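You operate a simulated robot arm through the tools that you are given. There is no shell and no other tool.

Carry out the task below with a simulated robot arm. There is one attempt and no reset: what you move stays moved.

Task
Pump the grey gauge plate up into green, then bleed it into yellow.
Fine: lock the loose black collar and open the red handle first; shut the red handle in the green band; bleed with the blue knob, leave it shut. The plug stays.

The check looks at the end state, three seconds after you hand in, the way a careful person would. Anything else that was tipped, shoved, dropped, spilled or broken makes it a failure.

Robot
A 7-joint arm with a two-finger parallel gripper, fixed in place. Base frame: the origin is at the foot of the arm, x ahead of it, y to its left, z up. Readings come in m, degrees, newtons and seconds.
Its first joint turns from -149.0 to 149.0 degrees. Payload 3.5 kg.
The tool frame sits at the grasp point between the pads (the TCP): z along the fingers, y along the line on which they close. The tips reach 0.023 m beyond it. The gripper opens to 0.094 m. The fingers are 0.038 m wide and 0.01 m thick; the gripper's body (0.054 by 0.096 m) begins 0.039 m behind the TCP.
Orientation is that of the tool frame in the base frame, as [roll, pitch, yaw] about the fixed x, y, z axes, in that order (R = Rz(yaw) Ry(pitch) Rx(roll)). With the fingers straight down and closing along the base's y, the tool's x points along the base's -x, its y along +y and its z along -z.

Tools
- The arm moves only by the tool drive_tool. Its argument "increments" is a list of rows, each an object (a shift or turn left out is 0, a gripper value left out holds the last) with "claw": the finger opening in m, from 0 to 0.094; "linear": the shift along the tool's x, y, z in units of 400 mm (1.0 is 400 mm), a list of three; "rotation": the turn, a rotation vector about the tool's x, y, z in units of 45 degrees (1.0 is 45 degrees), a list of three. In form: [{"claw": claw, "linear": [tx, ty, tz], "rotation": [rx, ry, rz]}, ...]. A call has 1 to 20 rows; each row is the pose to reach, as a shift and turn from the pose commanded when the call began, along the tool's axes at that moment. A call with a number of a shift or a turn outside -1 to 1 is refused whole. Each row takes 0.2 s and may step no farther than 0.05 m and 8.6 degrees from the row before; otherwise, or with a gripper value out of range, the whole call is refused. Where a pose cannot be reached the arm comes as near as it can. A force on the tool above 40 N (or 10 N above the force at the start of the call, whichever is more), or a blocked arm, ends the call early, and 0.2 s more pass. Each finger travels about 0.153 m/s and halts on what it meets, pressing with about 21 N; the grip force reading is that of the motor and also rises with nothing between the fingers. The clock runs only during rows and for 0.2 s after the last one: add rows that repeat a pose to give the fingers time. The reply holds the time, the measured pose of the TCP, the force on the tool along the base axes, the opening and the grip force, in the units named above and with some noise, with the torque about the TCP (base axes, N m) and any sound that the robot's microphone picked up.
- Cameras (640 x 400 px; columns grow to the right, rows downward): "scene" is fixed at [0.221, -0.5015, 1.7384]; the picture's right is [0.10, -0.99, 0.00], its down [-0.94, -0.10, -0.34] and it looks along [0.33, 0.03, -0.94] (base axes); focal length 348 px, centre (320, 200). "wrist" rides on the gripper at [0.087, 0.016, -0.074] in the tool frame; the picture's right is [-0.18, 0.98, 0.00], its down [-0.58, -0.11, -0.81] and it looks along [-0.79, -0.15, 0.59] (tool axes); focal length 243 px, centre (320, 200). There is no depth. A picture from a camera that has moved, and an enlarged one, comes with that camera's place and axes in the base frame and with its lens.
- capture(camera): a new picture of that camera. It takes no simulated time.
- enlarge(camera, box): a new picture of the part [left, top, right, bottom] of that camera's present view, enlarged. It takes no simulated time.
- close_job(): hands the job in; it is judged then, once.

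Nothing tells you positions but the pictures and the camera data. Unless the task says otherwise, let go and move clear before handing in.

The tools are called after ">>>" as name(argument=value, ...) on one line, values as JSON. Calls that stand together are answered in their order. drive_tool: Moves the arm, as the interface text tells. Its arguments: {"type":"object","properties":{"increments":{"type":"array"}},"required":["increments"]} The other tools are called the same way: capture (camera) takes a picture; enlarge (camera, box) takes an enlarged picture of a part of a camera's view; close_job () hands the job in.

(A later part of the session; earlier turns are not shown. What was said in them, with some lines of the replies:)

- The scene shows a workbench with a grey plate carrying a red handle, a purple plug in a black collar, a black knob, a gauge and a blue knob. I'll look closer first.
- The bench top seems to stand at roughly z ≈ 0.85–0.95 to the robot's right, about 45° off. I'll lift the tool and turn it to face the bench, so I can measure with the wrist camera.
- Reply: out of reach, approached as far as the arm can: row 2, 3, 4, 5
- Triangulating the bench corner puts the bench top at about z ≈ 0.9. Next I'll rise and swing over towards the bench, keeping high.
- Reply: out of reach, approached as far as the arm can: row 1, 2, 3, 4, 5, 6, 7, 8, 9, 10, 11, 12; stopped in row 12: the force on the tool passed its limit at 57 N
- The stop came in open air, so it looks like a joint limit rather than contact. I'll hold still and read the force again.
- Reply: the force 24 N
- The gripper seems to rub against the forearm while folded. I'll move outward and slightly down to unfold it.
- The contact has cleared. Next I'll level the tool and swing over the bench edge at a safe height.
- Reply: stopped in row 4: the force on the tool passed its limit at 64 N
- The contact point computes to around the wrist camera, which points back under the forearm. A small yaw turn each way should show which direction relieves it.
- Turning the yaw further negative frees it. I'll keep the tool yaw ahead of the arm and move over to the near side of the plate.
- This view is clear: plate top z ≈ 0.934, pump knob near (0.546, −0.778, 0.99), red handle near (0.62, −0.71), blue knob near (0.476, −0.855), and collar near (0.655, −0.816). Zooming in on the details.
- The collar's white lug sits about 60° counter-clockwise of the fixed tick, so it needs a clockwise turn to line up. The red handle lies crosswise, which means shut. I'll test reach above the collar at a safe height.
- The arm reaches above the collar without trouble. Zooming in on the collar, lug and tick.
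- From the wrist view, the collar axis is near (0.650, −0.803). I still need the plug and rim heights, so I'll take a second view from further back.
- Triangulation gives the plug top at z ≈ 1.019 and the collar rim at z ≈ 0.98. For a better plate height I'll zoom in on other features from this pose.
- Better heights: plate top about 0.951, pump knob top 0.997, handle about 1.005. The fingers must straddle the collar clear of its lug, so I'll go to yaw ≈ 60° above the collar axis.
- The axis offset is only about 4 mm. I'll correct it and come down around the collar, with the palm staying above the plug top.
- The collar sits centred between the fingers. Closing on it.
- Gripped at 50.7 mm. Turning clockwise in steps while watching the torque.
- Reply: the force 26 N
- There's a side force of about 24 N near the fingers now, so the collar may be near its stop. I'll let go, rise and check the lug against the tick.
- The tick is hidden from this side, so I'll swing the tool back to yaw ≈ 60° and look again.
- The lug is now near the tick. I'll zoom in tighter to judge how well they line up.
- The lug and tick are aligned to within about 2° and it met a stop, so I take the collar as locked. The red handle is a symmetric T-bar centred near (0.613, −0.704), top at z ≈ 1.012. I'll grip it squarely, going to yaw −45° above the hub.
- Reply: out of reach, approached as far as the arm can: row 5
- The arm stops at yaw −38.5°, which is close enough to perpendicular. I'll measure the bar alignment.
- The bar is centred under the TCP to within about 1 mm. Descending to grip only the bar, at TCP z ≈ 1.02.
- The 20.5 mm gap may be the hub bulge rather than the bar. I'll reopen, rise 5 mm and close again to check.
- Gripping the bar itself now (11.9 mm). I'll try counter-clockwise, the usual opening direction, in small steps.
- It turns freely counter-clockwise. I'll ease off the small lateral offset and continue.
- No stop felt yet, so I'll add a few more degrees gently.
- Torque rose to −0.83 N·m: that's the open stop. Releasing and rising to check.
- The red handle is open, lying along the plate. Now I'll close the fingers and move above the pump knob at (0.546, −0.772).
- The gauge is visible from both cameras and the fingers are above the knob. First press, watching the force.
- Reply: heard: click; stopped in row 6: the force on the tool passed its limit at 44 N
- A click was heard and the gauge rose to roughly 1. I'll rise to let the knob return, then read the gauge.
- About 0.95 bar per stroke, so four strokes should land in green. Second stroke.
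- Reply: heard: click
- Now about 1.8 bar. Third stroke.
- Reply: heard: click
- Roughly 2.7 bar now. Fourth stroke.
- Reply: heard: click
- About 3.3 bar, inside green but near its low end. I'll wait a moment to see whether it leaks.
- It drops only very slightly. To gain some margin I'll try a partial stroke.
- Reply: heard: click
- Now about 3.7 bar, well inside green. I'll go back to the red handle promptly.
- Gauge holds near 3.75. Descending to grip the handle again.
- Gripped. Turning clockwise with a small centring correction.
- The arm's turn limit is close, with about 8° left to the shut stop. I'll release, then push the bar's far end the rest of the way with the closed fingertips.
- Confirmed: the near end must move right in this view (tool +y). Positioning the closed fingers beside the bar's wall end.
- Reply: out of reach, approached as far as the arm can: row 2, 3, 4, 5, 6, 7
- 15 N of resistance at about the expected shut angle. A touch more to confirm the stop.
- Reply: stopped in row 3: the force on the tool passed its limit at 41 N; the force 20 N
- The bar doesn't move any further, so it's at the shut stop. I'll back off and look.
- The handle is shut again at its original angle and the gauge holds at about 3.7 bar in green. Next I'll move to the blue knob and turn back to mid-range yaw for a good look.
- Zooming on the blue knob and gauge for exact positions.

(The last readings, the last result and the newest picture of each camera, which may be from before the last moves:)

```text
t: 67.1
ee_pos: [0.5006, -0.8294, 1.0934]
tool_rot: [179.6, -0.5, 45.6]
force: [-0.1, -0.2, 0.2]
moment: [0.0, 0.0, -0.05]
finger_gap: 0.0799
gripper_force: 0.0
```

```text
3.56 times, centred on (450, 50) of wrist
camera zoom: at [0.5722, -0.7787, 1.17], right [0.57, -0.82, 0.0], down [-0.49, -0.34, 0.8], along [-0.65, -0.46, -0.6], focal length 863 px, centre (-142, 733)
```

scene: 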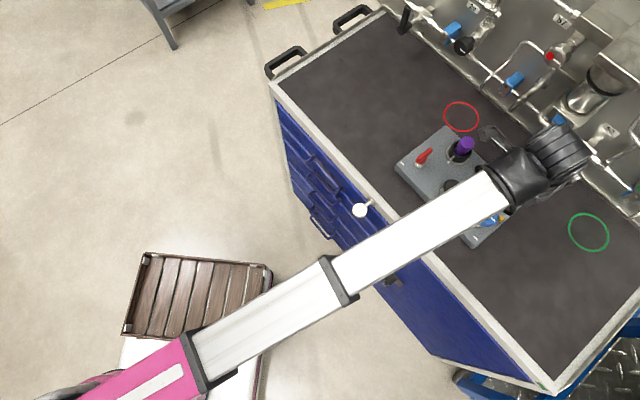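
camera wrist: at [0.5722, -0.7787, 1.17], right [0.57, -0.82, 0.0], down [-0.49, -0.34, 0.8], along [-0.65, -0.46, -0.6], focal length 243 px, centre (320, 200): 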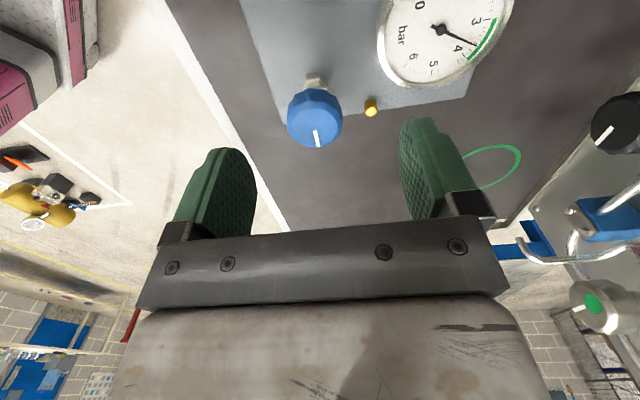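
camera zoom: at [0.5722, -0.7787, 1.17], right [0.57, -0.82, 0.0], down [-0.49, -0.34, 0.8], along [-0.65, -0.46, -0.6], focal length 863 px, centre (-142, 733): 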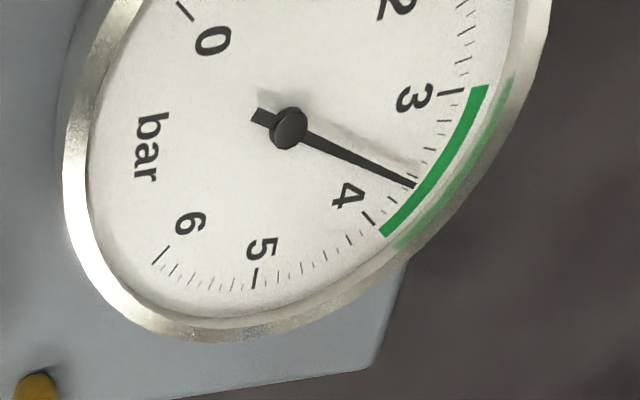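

Knob axis about (0.4805, −0.840), top z ≈ 1.018, diameter about 40 mm. I'll grip it at yaw ≈ 62°, which keeps the gauge in the wrist view.

>>> drive_tool(increments=[{"claw": 0.064, "linear": [-0.02, -0.006, 0], "rotation": [0, 0, -0.12]}, {"linear": [-0.04, -0.012, 0], "rotation": [0, 0, -0.24]}, {"linear": [-0.054, -0.017, 0], "rotation": [0, 0, -0.364]}, {"linear": [-0.054, -0.017, 0.03], "rotation": [0, 0, -0.364]}, {"linear": [-0.054, -0.017, 0.03], "rotation": [0, 0, -0.364]}])

>>> capture(camera="wrist")

>>> enlarge(camera="wrist", box=[250, 30, 390, 135])

```text
t: 68.3
ee_pos: [0.4806, -0.84, 1.0826]
tool_rot: [179.6, -0.6, 61.9]
force: [0.3, 0.2, -1.2]
moment: [-0.01, 0.01, 0.02]
finger_gap: 0.0639
gripper_force: 0.1
```

```text
taken
camera wrist: at [0.5345, -0.7709, 1.1589], right [0.78, -0.63, 0.01], down [-0.38, -0.46, 0.8], along [-0.5, -0.63, -0.6], focal length 243 px, centre (320, 200)
```

wrist: 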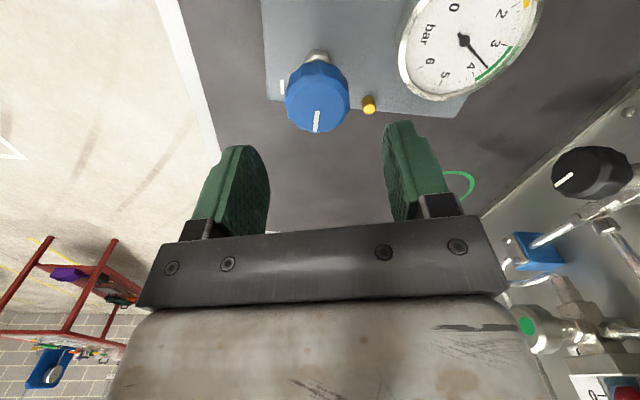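

```text
3.81 times, centred on (320, 82) of wrist
camera zoom: at [0.5345, -0.7709, 1.1589], right [0.78, -0.63, 0.01], down [-0.38, -0.46, 0.8], along [-0.5, -0.63, -0.6], focal length 924 px, centre (320, 648)
```

zoom: 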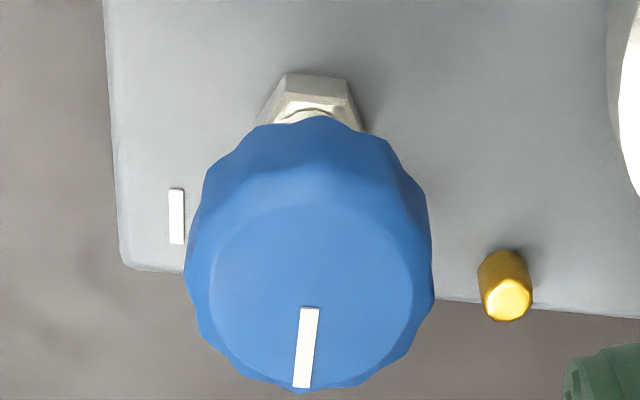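

Aligned to about 2 mm. Descending and closing on the knob.

>>> drive_tool(increments=[{"linear": [-0.004, -0.005, 0.05]}, {"linear": [-0.004, -0.005, 0.1]}, {"linear": [-0.004, -0.005, 0.14]}, {"linear": [-0.004, -0.005, 0.165]}, {"linear": [-0.004, -0.005, 0.165]}])

>>> drive_tool(increments=[{"claw": 0.048}, {"claw": 0.036}, {"claw": 0.036}])

>>> capture(camera="wrist")

```text
t: 69.5
ee_pos: [0.4776, -0.8401, 1.016]
tool_rot: [179.6, -0.4, 61.8]
force: [0.1, 0.4, 0.3]
moment: [-0.01, -0.02, 0.0]
finger_gap: 0.0639
gripper_force: 0.0
```

```text
t: 70.3
ee_pos: [0.4773, -0.8398, 1.015]
tool_rot: [179.6, -0.4, 61.8]
force: [4.2, -3.0, -0.9]
moment: [-0.06, -0.13, 0.0]
finger_gap: 0.0416
gripper_force: 20.6
```

```text
taken
camera wrist: at [0.5325, -0.771, 1.0922], right [0.78, -0.63, 0.01], down [-0.38, -0.46, 0.8], along [-0.5, -0.63, -0.6], focal length 243 px, centre (320, 200)
```

wrist: 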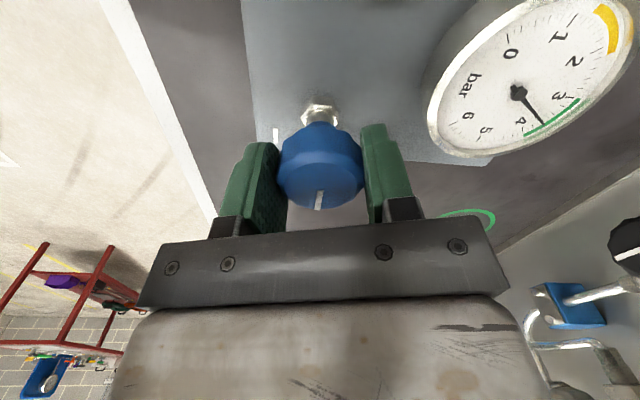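

The knob is gripped and the gauge is fully visible. Opening counter-clockwise by a small step.

>>> drive_tool(increments=[{"rotation": [0, 0, -0.1]}, {"rotation": [0, 0, -0.2]}])

>>> capture(camera="wrist")

```text
t: 70.9
ee_pos: [0.4774, -0.8401, 1.0159]
tool_rot: [179.6, -0.4, 70.9]
force: [-3.8, -1.9, -0.6]
moment: [0.49, -0.1, -0.04]
finger_gap: 0.0417
gripper_force: 21.2
```

```text
taken
camera wrist: at [0.5211, -0.7632, 1.0921], right [0.87, -0.5, 0.01], down [-0.3, -0.52, 0.8], along [-0.39, -0.7, -0.6], focal length 243 px, centre (320, 200)
```

wrist: 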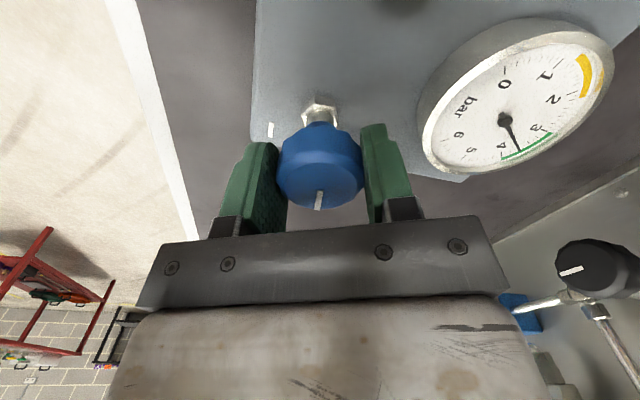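

The knob turns easily that way; no bleeding yet. Another step.

>>> drive_tool(increments=[{"rotation": [0, 0, -0.1]}, {"rotation": [0, 0, -0.2]}])

>>> enlarge(camera="wrist", box=[400, 10, 640, 180])

```text
t: 71.5
ee_pos: [0.4772, -0.8399, 1.016]
tool_rot: [179.5, -0.4, 79.8]
force: [-9.8, 4.3, 3.5]
moment: [0.5, 0.29, -0.07]
finger_gap: 0.0416
gripper_force: 20.7
```

```text
2.35 times, centred on (520, 95) of wrist
camera zoom: at [0.5085, -0.7573, 1.092], right [0.94, -0.35, 0.01], down [-0.22, -0.56, 0.8], along [-0.28, -0.75, -0.6], focal length 571 px, centre (-151, 447)
```

zoom: 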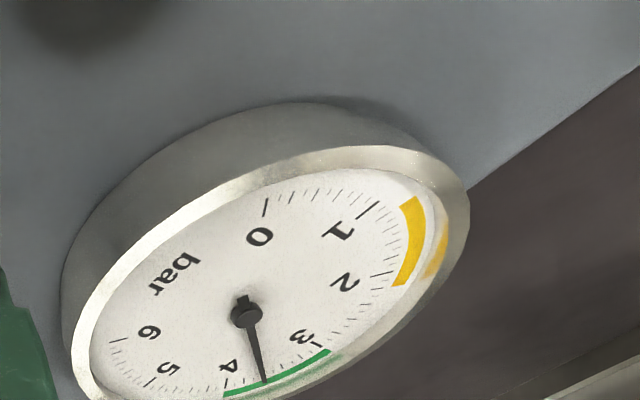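

>>> drive_tool(increments=[{"linear": [0.002, -0.002, 0], "rotation": [0, 0, -0.1]}, {"linear": [0.002, -0.002, 0], "rotation": [0, 0, -0.22]}])

>>> enlarge(camera="wrist", box=[360, 10, 640, 190])

```text
t: 72.1
ee_pos: [0.4764, -0.8397, 1.015]
tool_rot: [179.4, -0.2, 89.8]
force: [-10.7, -0.9, 8.9]
moment: [0.32, 0.22, -0.03]
finger_gap: 0.0417
gripper_force: 21.4
```

```text
2.22 times, centred on (500, 100) of wrist
camera zoom: at [0.4937, -0.753, 1.0917], right [0.98, -0.19, 0.01], down [-0.12, -0.58, 0.8], along [-0.15, -0.79, -0.6], focal length 539 px, centre (-80, 422)
```

zoom: 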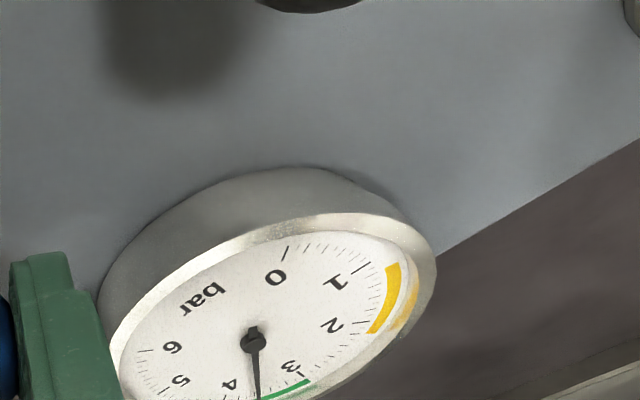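

28° open so far with little change. A bit more, staying within the forearm clearance.

>>> drive_tool(increments=[{"rotation": [0, 0, -0.08]}, {"rotation": [0, 0, -0.16]}, {"rotation": [0, 0, -0.16]}, {"rotation": [0, 0, -0.16]}])

>>> enlarge(camera="wrist", box=[360, 30, 600, 230])

```text
t: 73.1
ee_pos: [0.4778, -0.8407, 1.0152]
tool_rot: [179.3, -0.1, 97.0]
force: [-18.5, -0.3, 5.3]
moment: [-0.09, 0.32, 0.0]
finger_gap: 0.0418
gripper_force: 21.3
```

```text
2.00 times, centred on (480, 130) of wrist
camera zoom: at [0.4827, -0.7517, 1.0916], right [1.0, -0.06, 0.01], down [-0.05, -0.59, 0.8], along [-0.05, -0.8, -0.59], focal length 485 px, centre (0, 340)
```

zoom: 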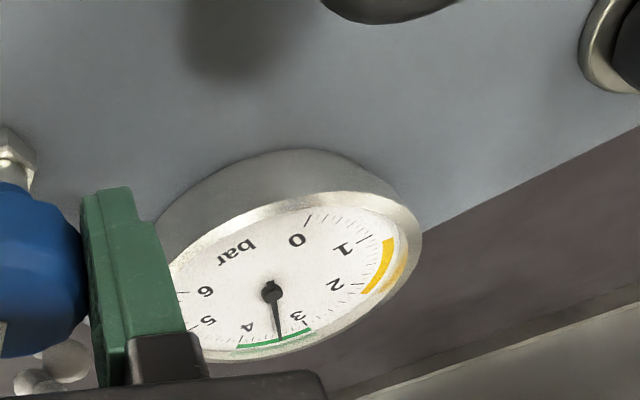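

The needle may be creeping down. I'll hold for 2 s and compare.

>>> drive_tool(increments=[{"linear": [0, 0, 0]}, {"linear": [0, 0, 0]}, {"linear": [0, 0, 0]}, {"linear": [0, 0, 0]}, {"linear": [0, 0, 0]}, {"linear": [0, 0, 0]}, {"linear": [0, 0, 0]}, {"linear": [0, 0, 0]}, {"linear": [0, 0, 0]}, {"linear": [0, 0, 0]}])

>>> enlarge(camera="wrist", box=[360, 30, 600, 230])

```text
t: 75.3
ee_pos: [0.4775, -0.8403, 1.0151]
tool_rot: [179.5, -0.2, 96.9]
force: [-26.4, 1.6, 0.4]
moment: [0.15, 0.4, -0.05]
finger_gap: 0.0417
gripper_force: 20.5
```

```text
2.00 times, centred on (480, 130) of wrist
camera zoom: at [0.4828, -0.7517, 1.0916], right [1.0, -0.06, 0.01], down [-0.05, -0.59, 0.8], along [-0.05, -0.8, -0.59], focal length 485 px, centre (0, 340)
```

zoom: 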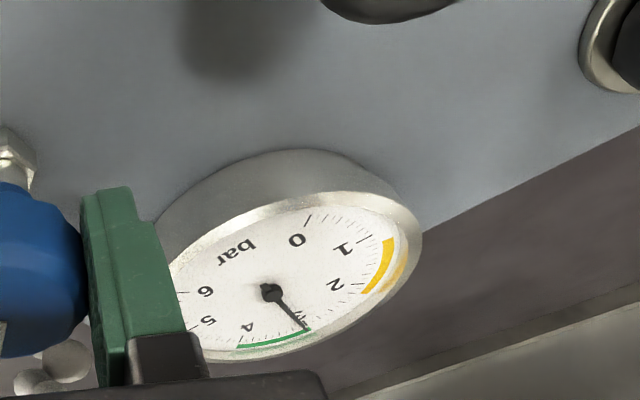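

It's bleeding at roughly 0.2 bar/s. I'll relieve the side load slightly and keep holding while I check.

>>> drive_tool(increments=[{"linear": [0, -0.004, 0]}, {"linear": [0, -0.004, 0]}, {"linear": [0, -0.004, 0]}, {"linear": [0, -0.004, 0]}, {"linear": [0, -0.004, 0]}, {"linear": [0, -0.004, 0]}, {"linear": [0, -0.004, 0]}, {"linear": [0, -0.004, 0]}, {"linear": [0, -0.004, 0]}, {"linear": [0, -0.004, 0]}, {"linear": [0, -0.004, 0]}, {"linear": [0, -0.004, 0]}])

>>> enlarge(camera="wrist", box=[360, 30, 600, 230])

```text
t: 77.9
ee_pos: [0.4766, -0.8396, 1.0152]
tool_rot: [179.3, -0.1, 97.0]
force: [4.0, -1.3, 3.7]
moment: [-0.06, -0.1, 0.0]
finger_gap: 0.0418
gripper_force: 21.1
```

```text
2.00 times, centred on (480, 130) of wrist
camera zoom: at [0.4825, -0.7517, 1.0916], right [1.0, -0.06, 0.01], down [-0.05, -0.59, 0.8], along [-0.04, -0.8, -0.59], focal length 485 px, centre (0, 340)
```

zoom: 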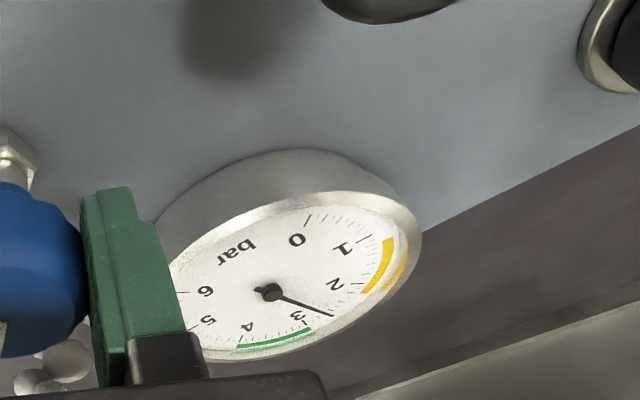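

About 2.55 bar. Holding about 3.5 s more.

>>> drive_tool(increments=[{"linear": [0, 0, 0]}, {"linear": [0, 0, 0]}, {"linear": [0, 0, 0]}, {"linear": [0, 0, 0]}, {"linear": [0, 0, 0]}, {"linear": [0, 0, 0]}, {"linear": [0, 0, 0]}, {"linear": [0, 0, 0]}, {"linear": [0, 0, 0]}, {"linear": [0, 0, 0]}, {"linear": [0, 0, 0]}, {"linear": [0, 0, 0]}, {"linear": [0, 0, 0]}, {"linear": [0, 0, 0]}, {"linear": [0, 0, 0]}, {"linear": [0, 0, 0]}])

>>> enlarge(camera="wrist", box=[360, 30, 600, 230])

```text
t: 81.3
ee_pos: [0.4768, -0.8396, 1.0167]
tool_rot: [179.4, -0.1, 97.0]
force: [13.2, -4.6, 8.4]
moment: [-0.1, -0.26, -0.01]
finger_gap: 0.0417
gripper_force: 21.3
```

```text
2.00 times, centred on (480, 130) of wrist
camera zoom: at [0.4825, -0.7517, 1.0916], right [1.0, -0.06, 0.01], down [-0.05, -0.59, 0.8], along [-0.04, -0.8, -0.59], focal length 485 px, centre (0, 340)
```

zoom: 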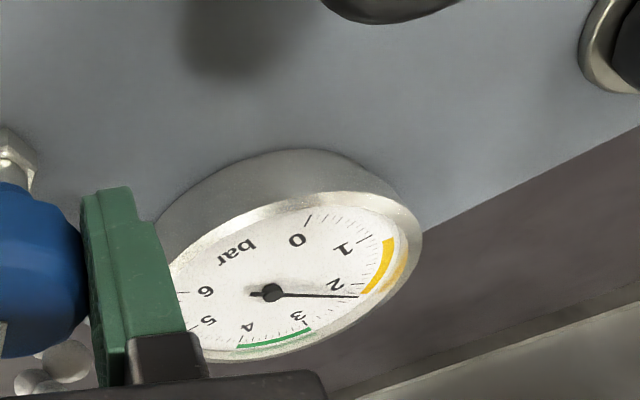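

About 2.1 bar, right at the edge of yellow. Another 3 s or so to reach the middle.

>>> drive_tool(increments=[{"linear": [0, 0.002, 0]}, {"linear": [0, 0.002, 0]}, {"linear": [0, 0.002, 0]}, {"linear": [0, 0.002, 0]}, {"linear": [0, 0.002, 0]}, {"linear": [0, 0.002, 0]}, {"linear": [0, 0.002, 0]}, {"linear": [0, 0.002, 0]}, {"linear": [0, 0.002, 0]}, {"linear": [0, 0.002, 0]}, {"linear": [0, 0.002, 0]}, {"linear": [0, 0.002, 0]}, {"linear": [0, 0.002, 0]}, {"linear": [0, 0.002, 0]}, {"linear": [0, 0.002, 0]}])

>>> enlarge(camera="wrist", box=[360, 30, 600, 230])

```text
t: 84.5
ee_pos: [0.4778, -0.8406, 1.0166]
tool_rot: [179.4, 0.0, 97.0]
force: [6.7, -11.0, 7.6]
moment: [-0.23, -0.17, -0.01]
finger_gap: 0.0417
gripper_force: 21.0
```

```text
2.00 times, centred on (480, 130) of wrist
camera zoom: at [0.4825, -0.7515, 1.0915], right [1.0, -0.06, 0.01], down [-0.05, -0.59, 0.8], along [-0.05, -0.8, -0.59], focal length 485 px, centre (0, 340)
```

zoom: 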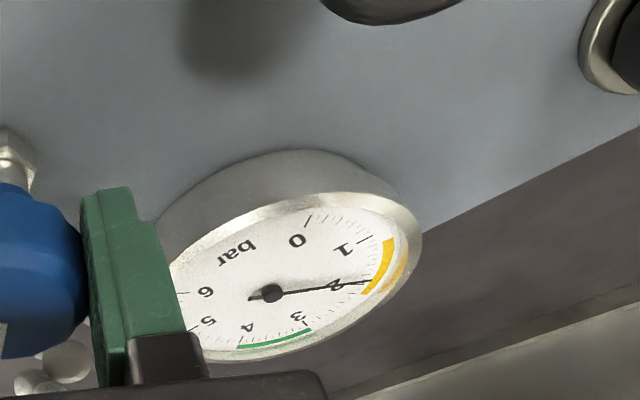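

Needle is about a quarter into yellow. A little longer, then shut.

>>> drive_tool(increments=[{"linear": [0, 0, 0]}, {"linear": [0, 0, 0]}, {"linear": [0, 0, 0]}, {"linear": [0, 0, 0]}, {"linear": [0, 0, 0]}, {"linear": [0, 0, 0]}, {"linear": [0, 0, 0]}, {"linear": [0, 0, 0]}, {"linear": [0, 0, 0]}, {"linear": [0, 0, 0]}, {"linear": [0, 0, 0]}])

>>> enlarge(camera="wrist", box=[360, 30, 600, 230])

```text
t: 86.9
ee_pos: [0.4776, -0.8401, 1.0153]
tool_rot: [179.4, -0.2, 97.0]
force: [4.5, -8.1, 5.4]
moment: [-0.16, -0.06, 0.0]
finger_gap: 0.0418
gripper_force: 21.4
```

```text
2.00 times, centred on (480, 130) of wrist
camera zoom: at [0.4825, -0.7515, 1.0914], right [1.0, -0.06, 0.01], down [-0.05, -0.59, 0.8], along [-0.05, -0.8, -0.59], focal length 485 px, centre (0, 340)
```

zoom: 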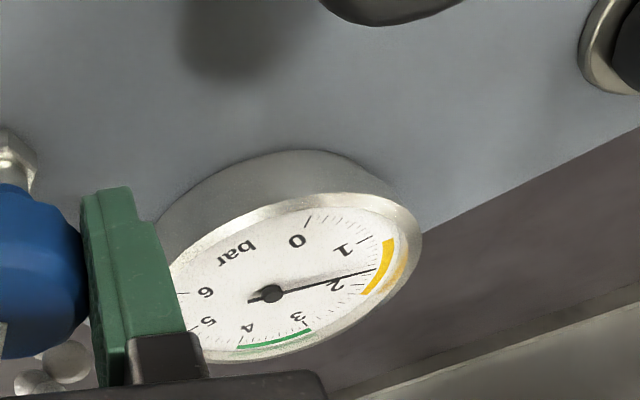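

The needle is mid-yellow. Shutting clockwise now.

>>> drive_tool(increments=[{"rotation": [0, 0, 0.17]}, {"rotation": [0, 0, 0.34]}, {"rotation": [0, 0, 0.51]}, {"rotation": [0, 0, 0.68]}, {"rotation": [0, 0, 0.78]}, {"rotation": [0, 0, 0.78]}])

>>> capture(camera="wrist")

>>> enlarge(camera="wrist", box=[400, 0, 640, 170])

```text
t: 88.3
ee_pos: [0.4772, -0.8394, 1.0147]
tool_rot: [179.6, -0.5, 61.8]
force: [10.5, -2.2, 0.3]
moment: [-0.32, 0.01, -0.05]
finger_gap: 0.0418
gripper_force: 20.8
```

```text
taken
camera wrist: at [0.533, -0.7703, 1.0919], right [0.78, -0.63, 0.01], down [-0.38, -0.46, 0.8], along [-0.5, -0.63, -0.6], focal length 243 px, centre (320, 200)
```

wrist: 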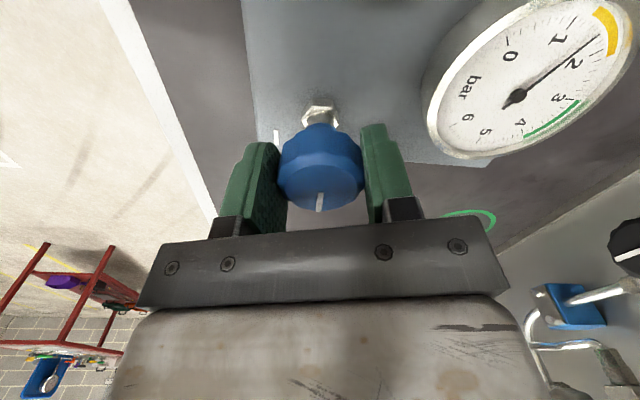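

```text
2.35 times, centred on (520, 85) of wrist
camera zoom: at [0.533, -0.7703, 1.0919], right [0.78, -0.63, 0.01], down [-0.38, -0.46, 0.8], along [-0.5, -0.63, -0.6], focal length 571 px, centre (-151, 471)
```

zoom: 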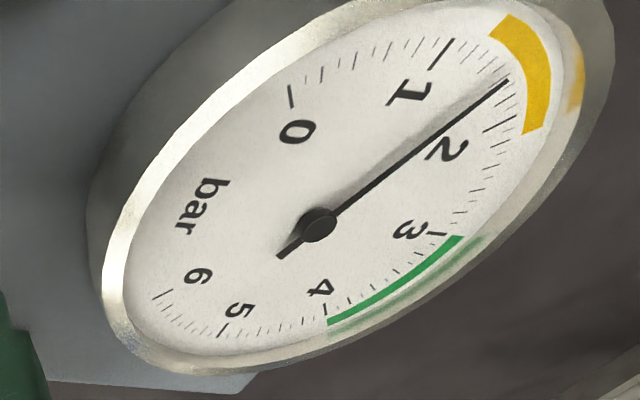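

About 1.6 bar, mid-yellow. I'll nudge further clockwise gently to be sure the knob sits on its stop.

>>> drive_tool(increments=[{"rotation": [0, 0, 0.04]}, {"rotation": [0, 0, 0.08]}, {"rotation": [0, 0, 0.08]}])

>>> enlarge(camera="wrist", box=[250, 90, 390, 220])

```text
t: 89.1
ee_pos: [0.4784, -0.8397, 1.016]
tool_rot: [179.6, -0.5, 58.2]
force: [14.4, -1.4, 6.0]
moment: [0.2, -0.34, 0.13]
finger_gap: 0.0416
gripper_force: 20.9
```

```text
3.08 times, centred on (320, 155) of wrist
camera zoom: at [0.5371, -0.774, 1.0918], right [0.74, -0.67, 0.01], down [-0.41, -0.44, 0.8], along [-0.54, -0.59, -0.6], focal length 746 px, centre (320, 338)
```

zoom: 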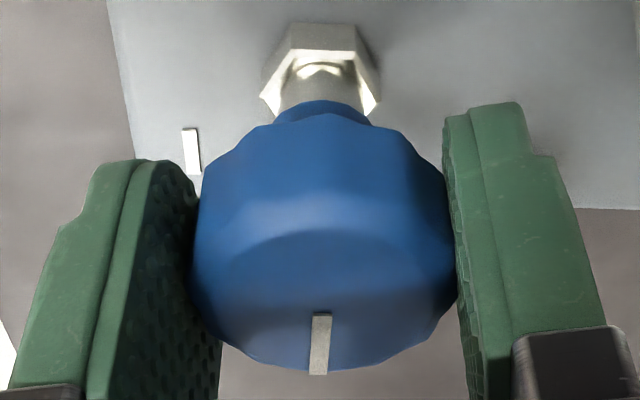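

Slight stop torque, so it's shut. Releasing and rising clear.

>>> drive_tool(increments=[{"claw": 0.05}, {"claw": 0.064}, {"claw": 0.064, "linear": [0, 0, -0.06]}, {"linear": [0, 0, -0.15]}, {"linear": [0, 0, -0.2]}, {"linear": [0, 0, -0.2]}])

>>> capture(camera="wrist")

>>> enlarge(camera="wrist", box=[380, 0, 560, 110])

>>> enlarge(camera="wrist", box=[250, 30, 390, 135])

```text
t: 90.5
ee_pos: [0.4775, -0.8406, 1.0967]
tool_rot: [179.6, -0.5, 58.3]
force: [-0.8, -0.4, -0.7]
moment: [0.03, -0.02, 0.01]
finger_gap: 0.0639
gripper_force: 0.1
```

```text
taken
camera wrist: at [0.5363, -0.7748, 1.173], right [0.74, -0.67, 0.01], down [-0.41, -0.44, 0.8], along [-0.54, -0.59, -0.6], focal length 243 px, centre (320, 200)
```

wrist: 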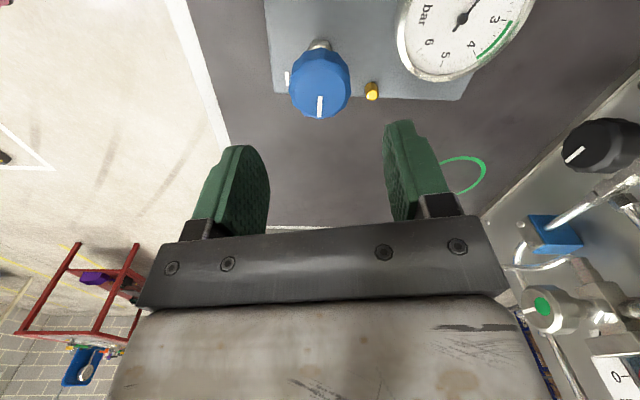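

```text
3.56 times, centred on (470, 55) of wrist
camera zoom: at [0.5363, -0.7748, 1.173], right [0.74, -0.67, 0.01], down [-0.41, -0.44, 0.8], along [-0.54, -0.59, -0.6], focal length 863 px, centre (-213, 716)
```

zoom: 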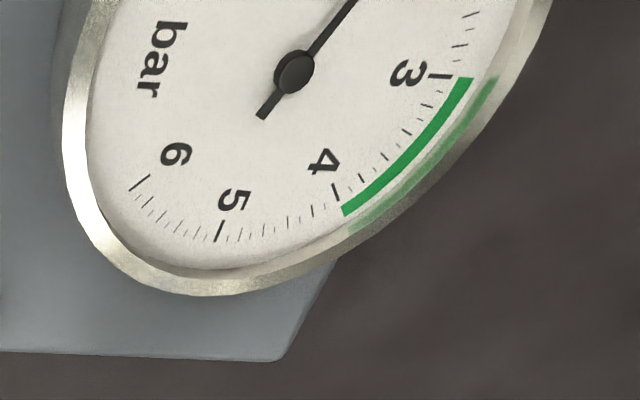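

```text
3.81 times, centred on (320, 82) of wrist
camera zoom: at [0.5363, -0.7748, 1.173], right [0.74, -0.67, 0.01], down [-0.41, -0.44, 0.8], along [-0.54, -0.59, -0.6], focal length 924 px, centre (320, 648)
```

zoom: 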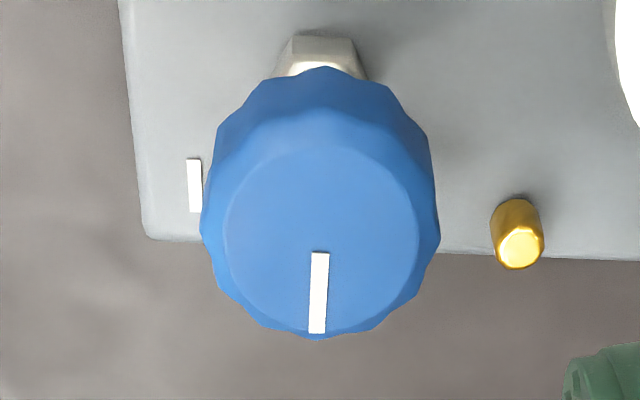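

The pointer is back at its original angle relative to the plate. Retreating toward the robot so the scene camera can see everything.

>>> drive_tool(increments=[{"linear": [0.07, -0.07, 0]}, {"linear": [0.14, -0.14, 0]}, {"linear": [0.21, -0.21, 0]}, {"linear": [0.28, -0.28, 0]}, {"linear": [0.35, -0.35, 0]}, {"linear": [0.43, -0.44, 0]}, {"linear": [0.43, -0.44, 0]}, {"linear": [0.43, -0.44, 0]}])

>>> capture(camera="scene")

>>> enlarge(camera="scene", box=[460, 160, 530, 204])

>>> enlarge(camera="scene", box=[380, 110, 540, 260])

```text
t: 92.3
ee_pos: [0.4181, -0.5999, 1.0961]
tool_rot: [179.6, -0.4, 58.3]
force: [0.7, -0.2, -0.8]
moment: [0.03, 0.02, -0.01]
finger_gap: 0.064
gripper_force: 0.1
```

```text
taken
```

scene: 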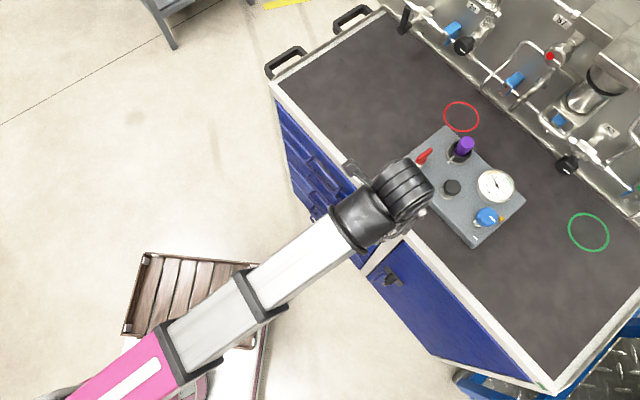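

```text
9.09 times, centred on (495, 182) of scene
camera zoom: at [0.221, -0.5015, 1.7384], right [0.1, -0.99, 0.0], down [-0.94, -0.1, -0.34], along [0.33, 0.03, -0.94], focal length 3163 px, centre (-1271, 364)
```

zoom: 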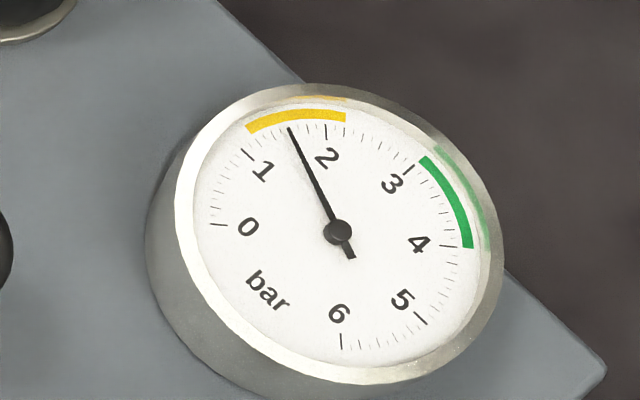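

```text
2.67 times, centred on (460, 185) of scene
camera zoom: at [0.221, -0.5015, 1.7384], right [0.1, -0.99, 0.0], down [-0.94, -0.1, -0.34], along [0.33, 0.03, -0.94], focal length 928 px, centre (-53, 240)
```

zoom: 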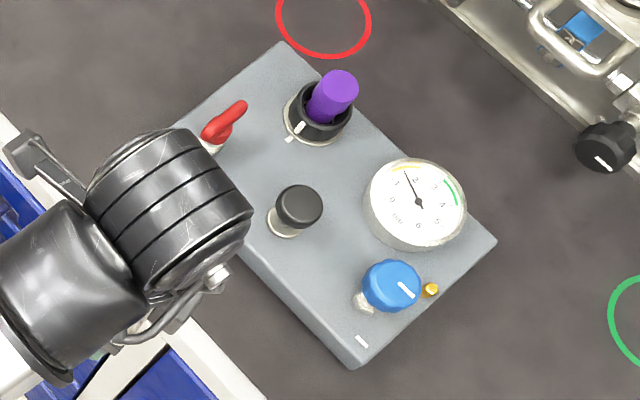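

Everything looks in place: gauge near 1.55 in yellow, handle shut, lug on the tick, plug in, plate unmoved. I'll wait a few seconds to confirm the reading is stable.

>>> drive_tool(increments=[{"linear": [0, 0, 0]}, {"linear": [0, 0, 0]}, {"linear": [0, 0, 0]}, {"linear": [0, 0, 0]}, {"linear": [0, 0, 0]}, {"linear": [0, 0, 0]}, {"linear": [0, 0, 0]}, {"linear": [0, 0, 0]}, {"linear": [0, 0, 0]}, {"linear": [0, 0, 0]}, {"linear": [0, 0, 0]}, {"linear": [0, 0, 0]}, {"linear": [0, 0, 0]}, {"linear": [0, 0, 0]}, {"linear": [0, 0, 0]}, {"linear": [0, 0, 0]}, {"linear": [0, 0, 0]}, {"linear": [0, 0, 0]}, {"linear": [0, 0, 0]}, {"linear": [0, 0, 0]}])

>>> enlarge(camera="scene", box=[460, 160, 530, 204])

>>> enlarge(camera="scene", box=[410, 130, 480, 174])

```text
t: 96.5
ee_pos: [0.4173, -0.6005, 1.0962]
tool_rot: [179.6, -0.5, 58.3]
force: [-0.3, -0.1, 0.5]
moment: [0.01, -0.01, -0.01]
finger_gap: 0.064
gripper_force: 0.0
```

```text
9.09 times, centred on (495, 182) of scene
camera zoom: at [0.221, -0.5015, 1.7384], right [0.1, -0.99, 0.0], down [-0.94, -0.1, -0.34], along [0.33, 0.03, -0.94], focal length 3163 px, centre (-1271, 364)
```

zoom: 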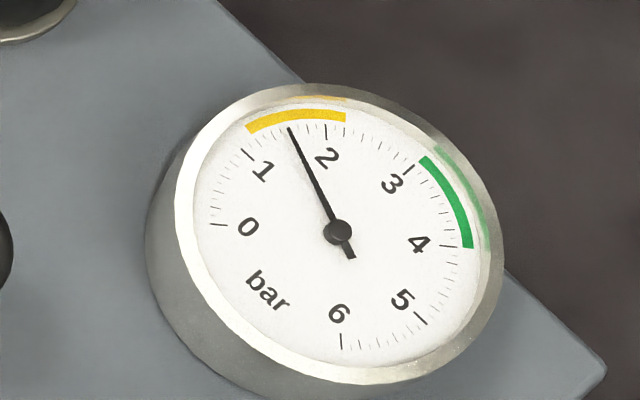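

```text
9.09 times, centred on (445, 152) of scene
camera zoom: at [0.221, -0.5015, 1.7384], right [0.1, -0.99, 0.0], down [-0.94, -0.1, -0.34], along [0.33, 0.03, -0.94], focal length 3163 px, centre (-816, 636)
```

zoom: 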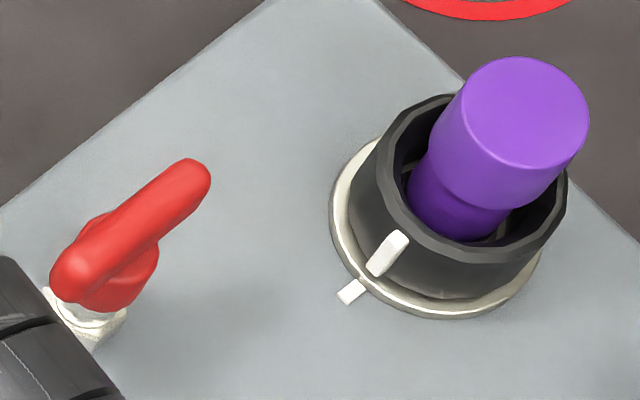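

The gauge is steady at about 1.55 bar in yellow. The red handle and blue knob are shut, the collar is locked on its tick, the plug is in place and the arm is clear, so I'm handing in.

>>> close_job()

```text
The job is handed in.
```

I've handed in the job. The gauge was pumped up to about 3.7 bar (green), then bled to about 1.55 bar (yellow). It held steady there for the last 4 seconds I watched.

- **Black collar:** turned clockwise until its white lug lined up with the tick on the plate, to within about 2°. It met firm resistance there, so I take it as locked, but I didn't re-grip it to test.
- **Red handle:** opened to its stop before pumping. I shut it with the gauge in green. The arm couldn't turn it the last 8° or so, so I pushed it onto its stop with the closed fingertips.
- **Pump:** four full strokes and one shorter one. After four strokes the gauge read about 3.3 bar, so I added the short one for margin.
- **Blue knob:** opened about 35° to bleed, then shut again with its pointer back at its original angle.
- **Plug and plate:** the purple plug is still in place and the plate looks unmoved in the final picture.

Early on, the gripper rubbed against the arm's own forearm twice while I was moving into position, and the arm's force limit stopped it. Nothing on the bench was involved. At the end the gripper was open and clear of the plate.
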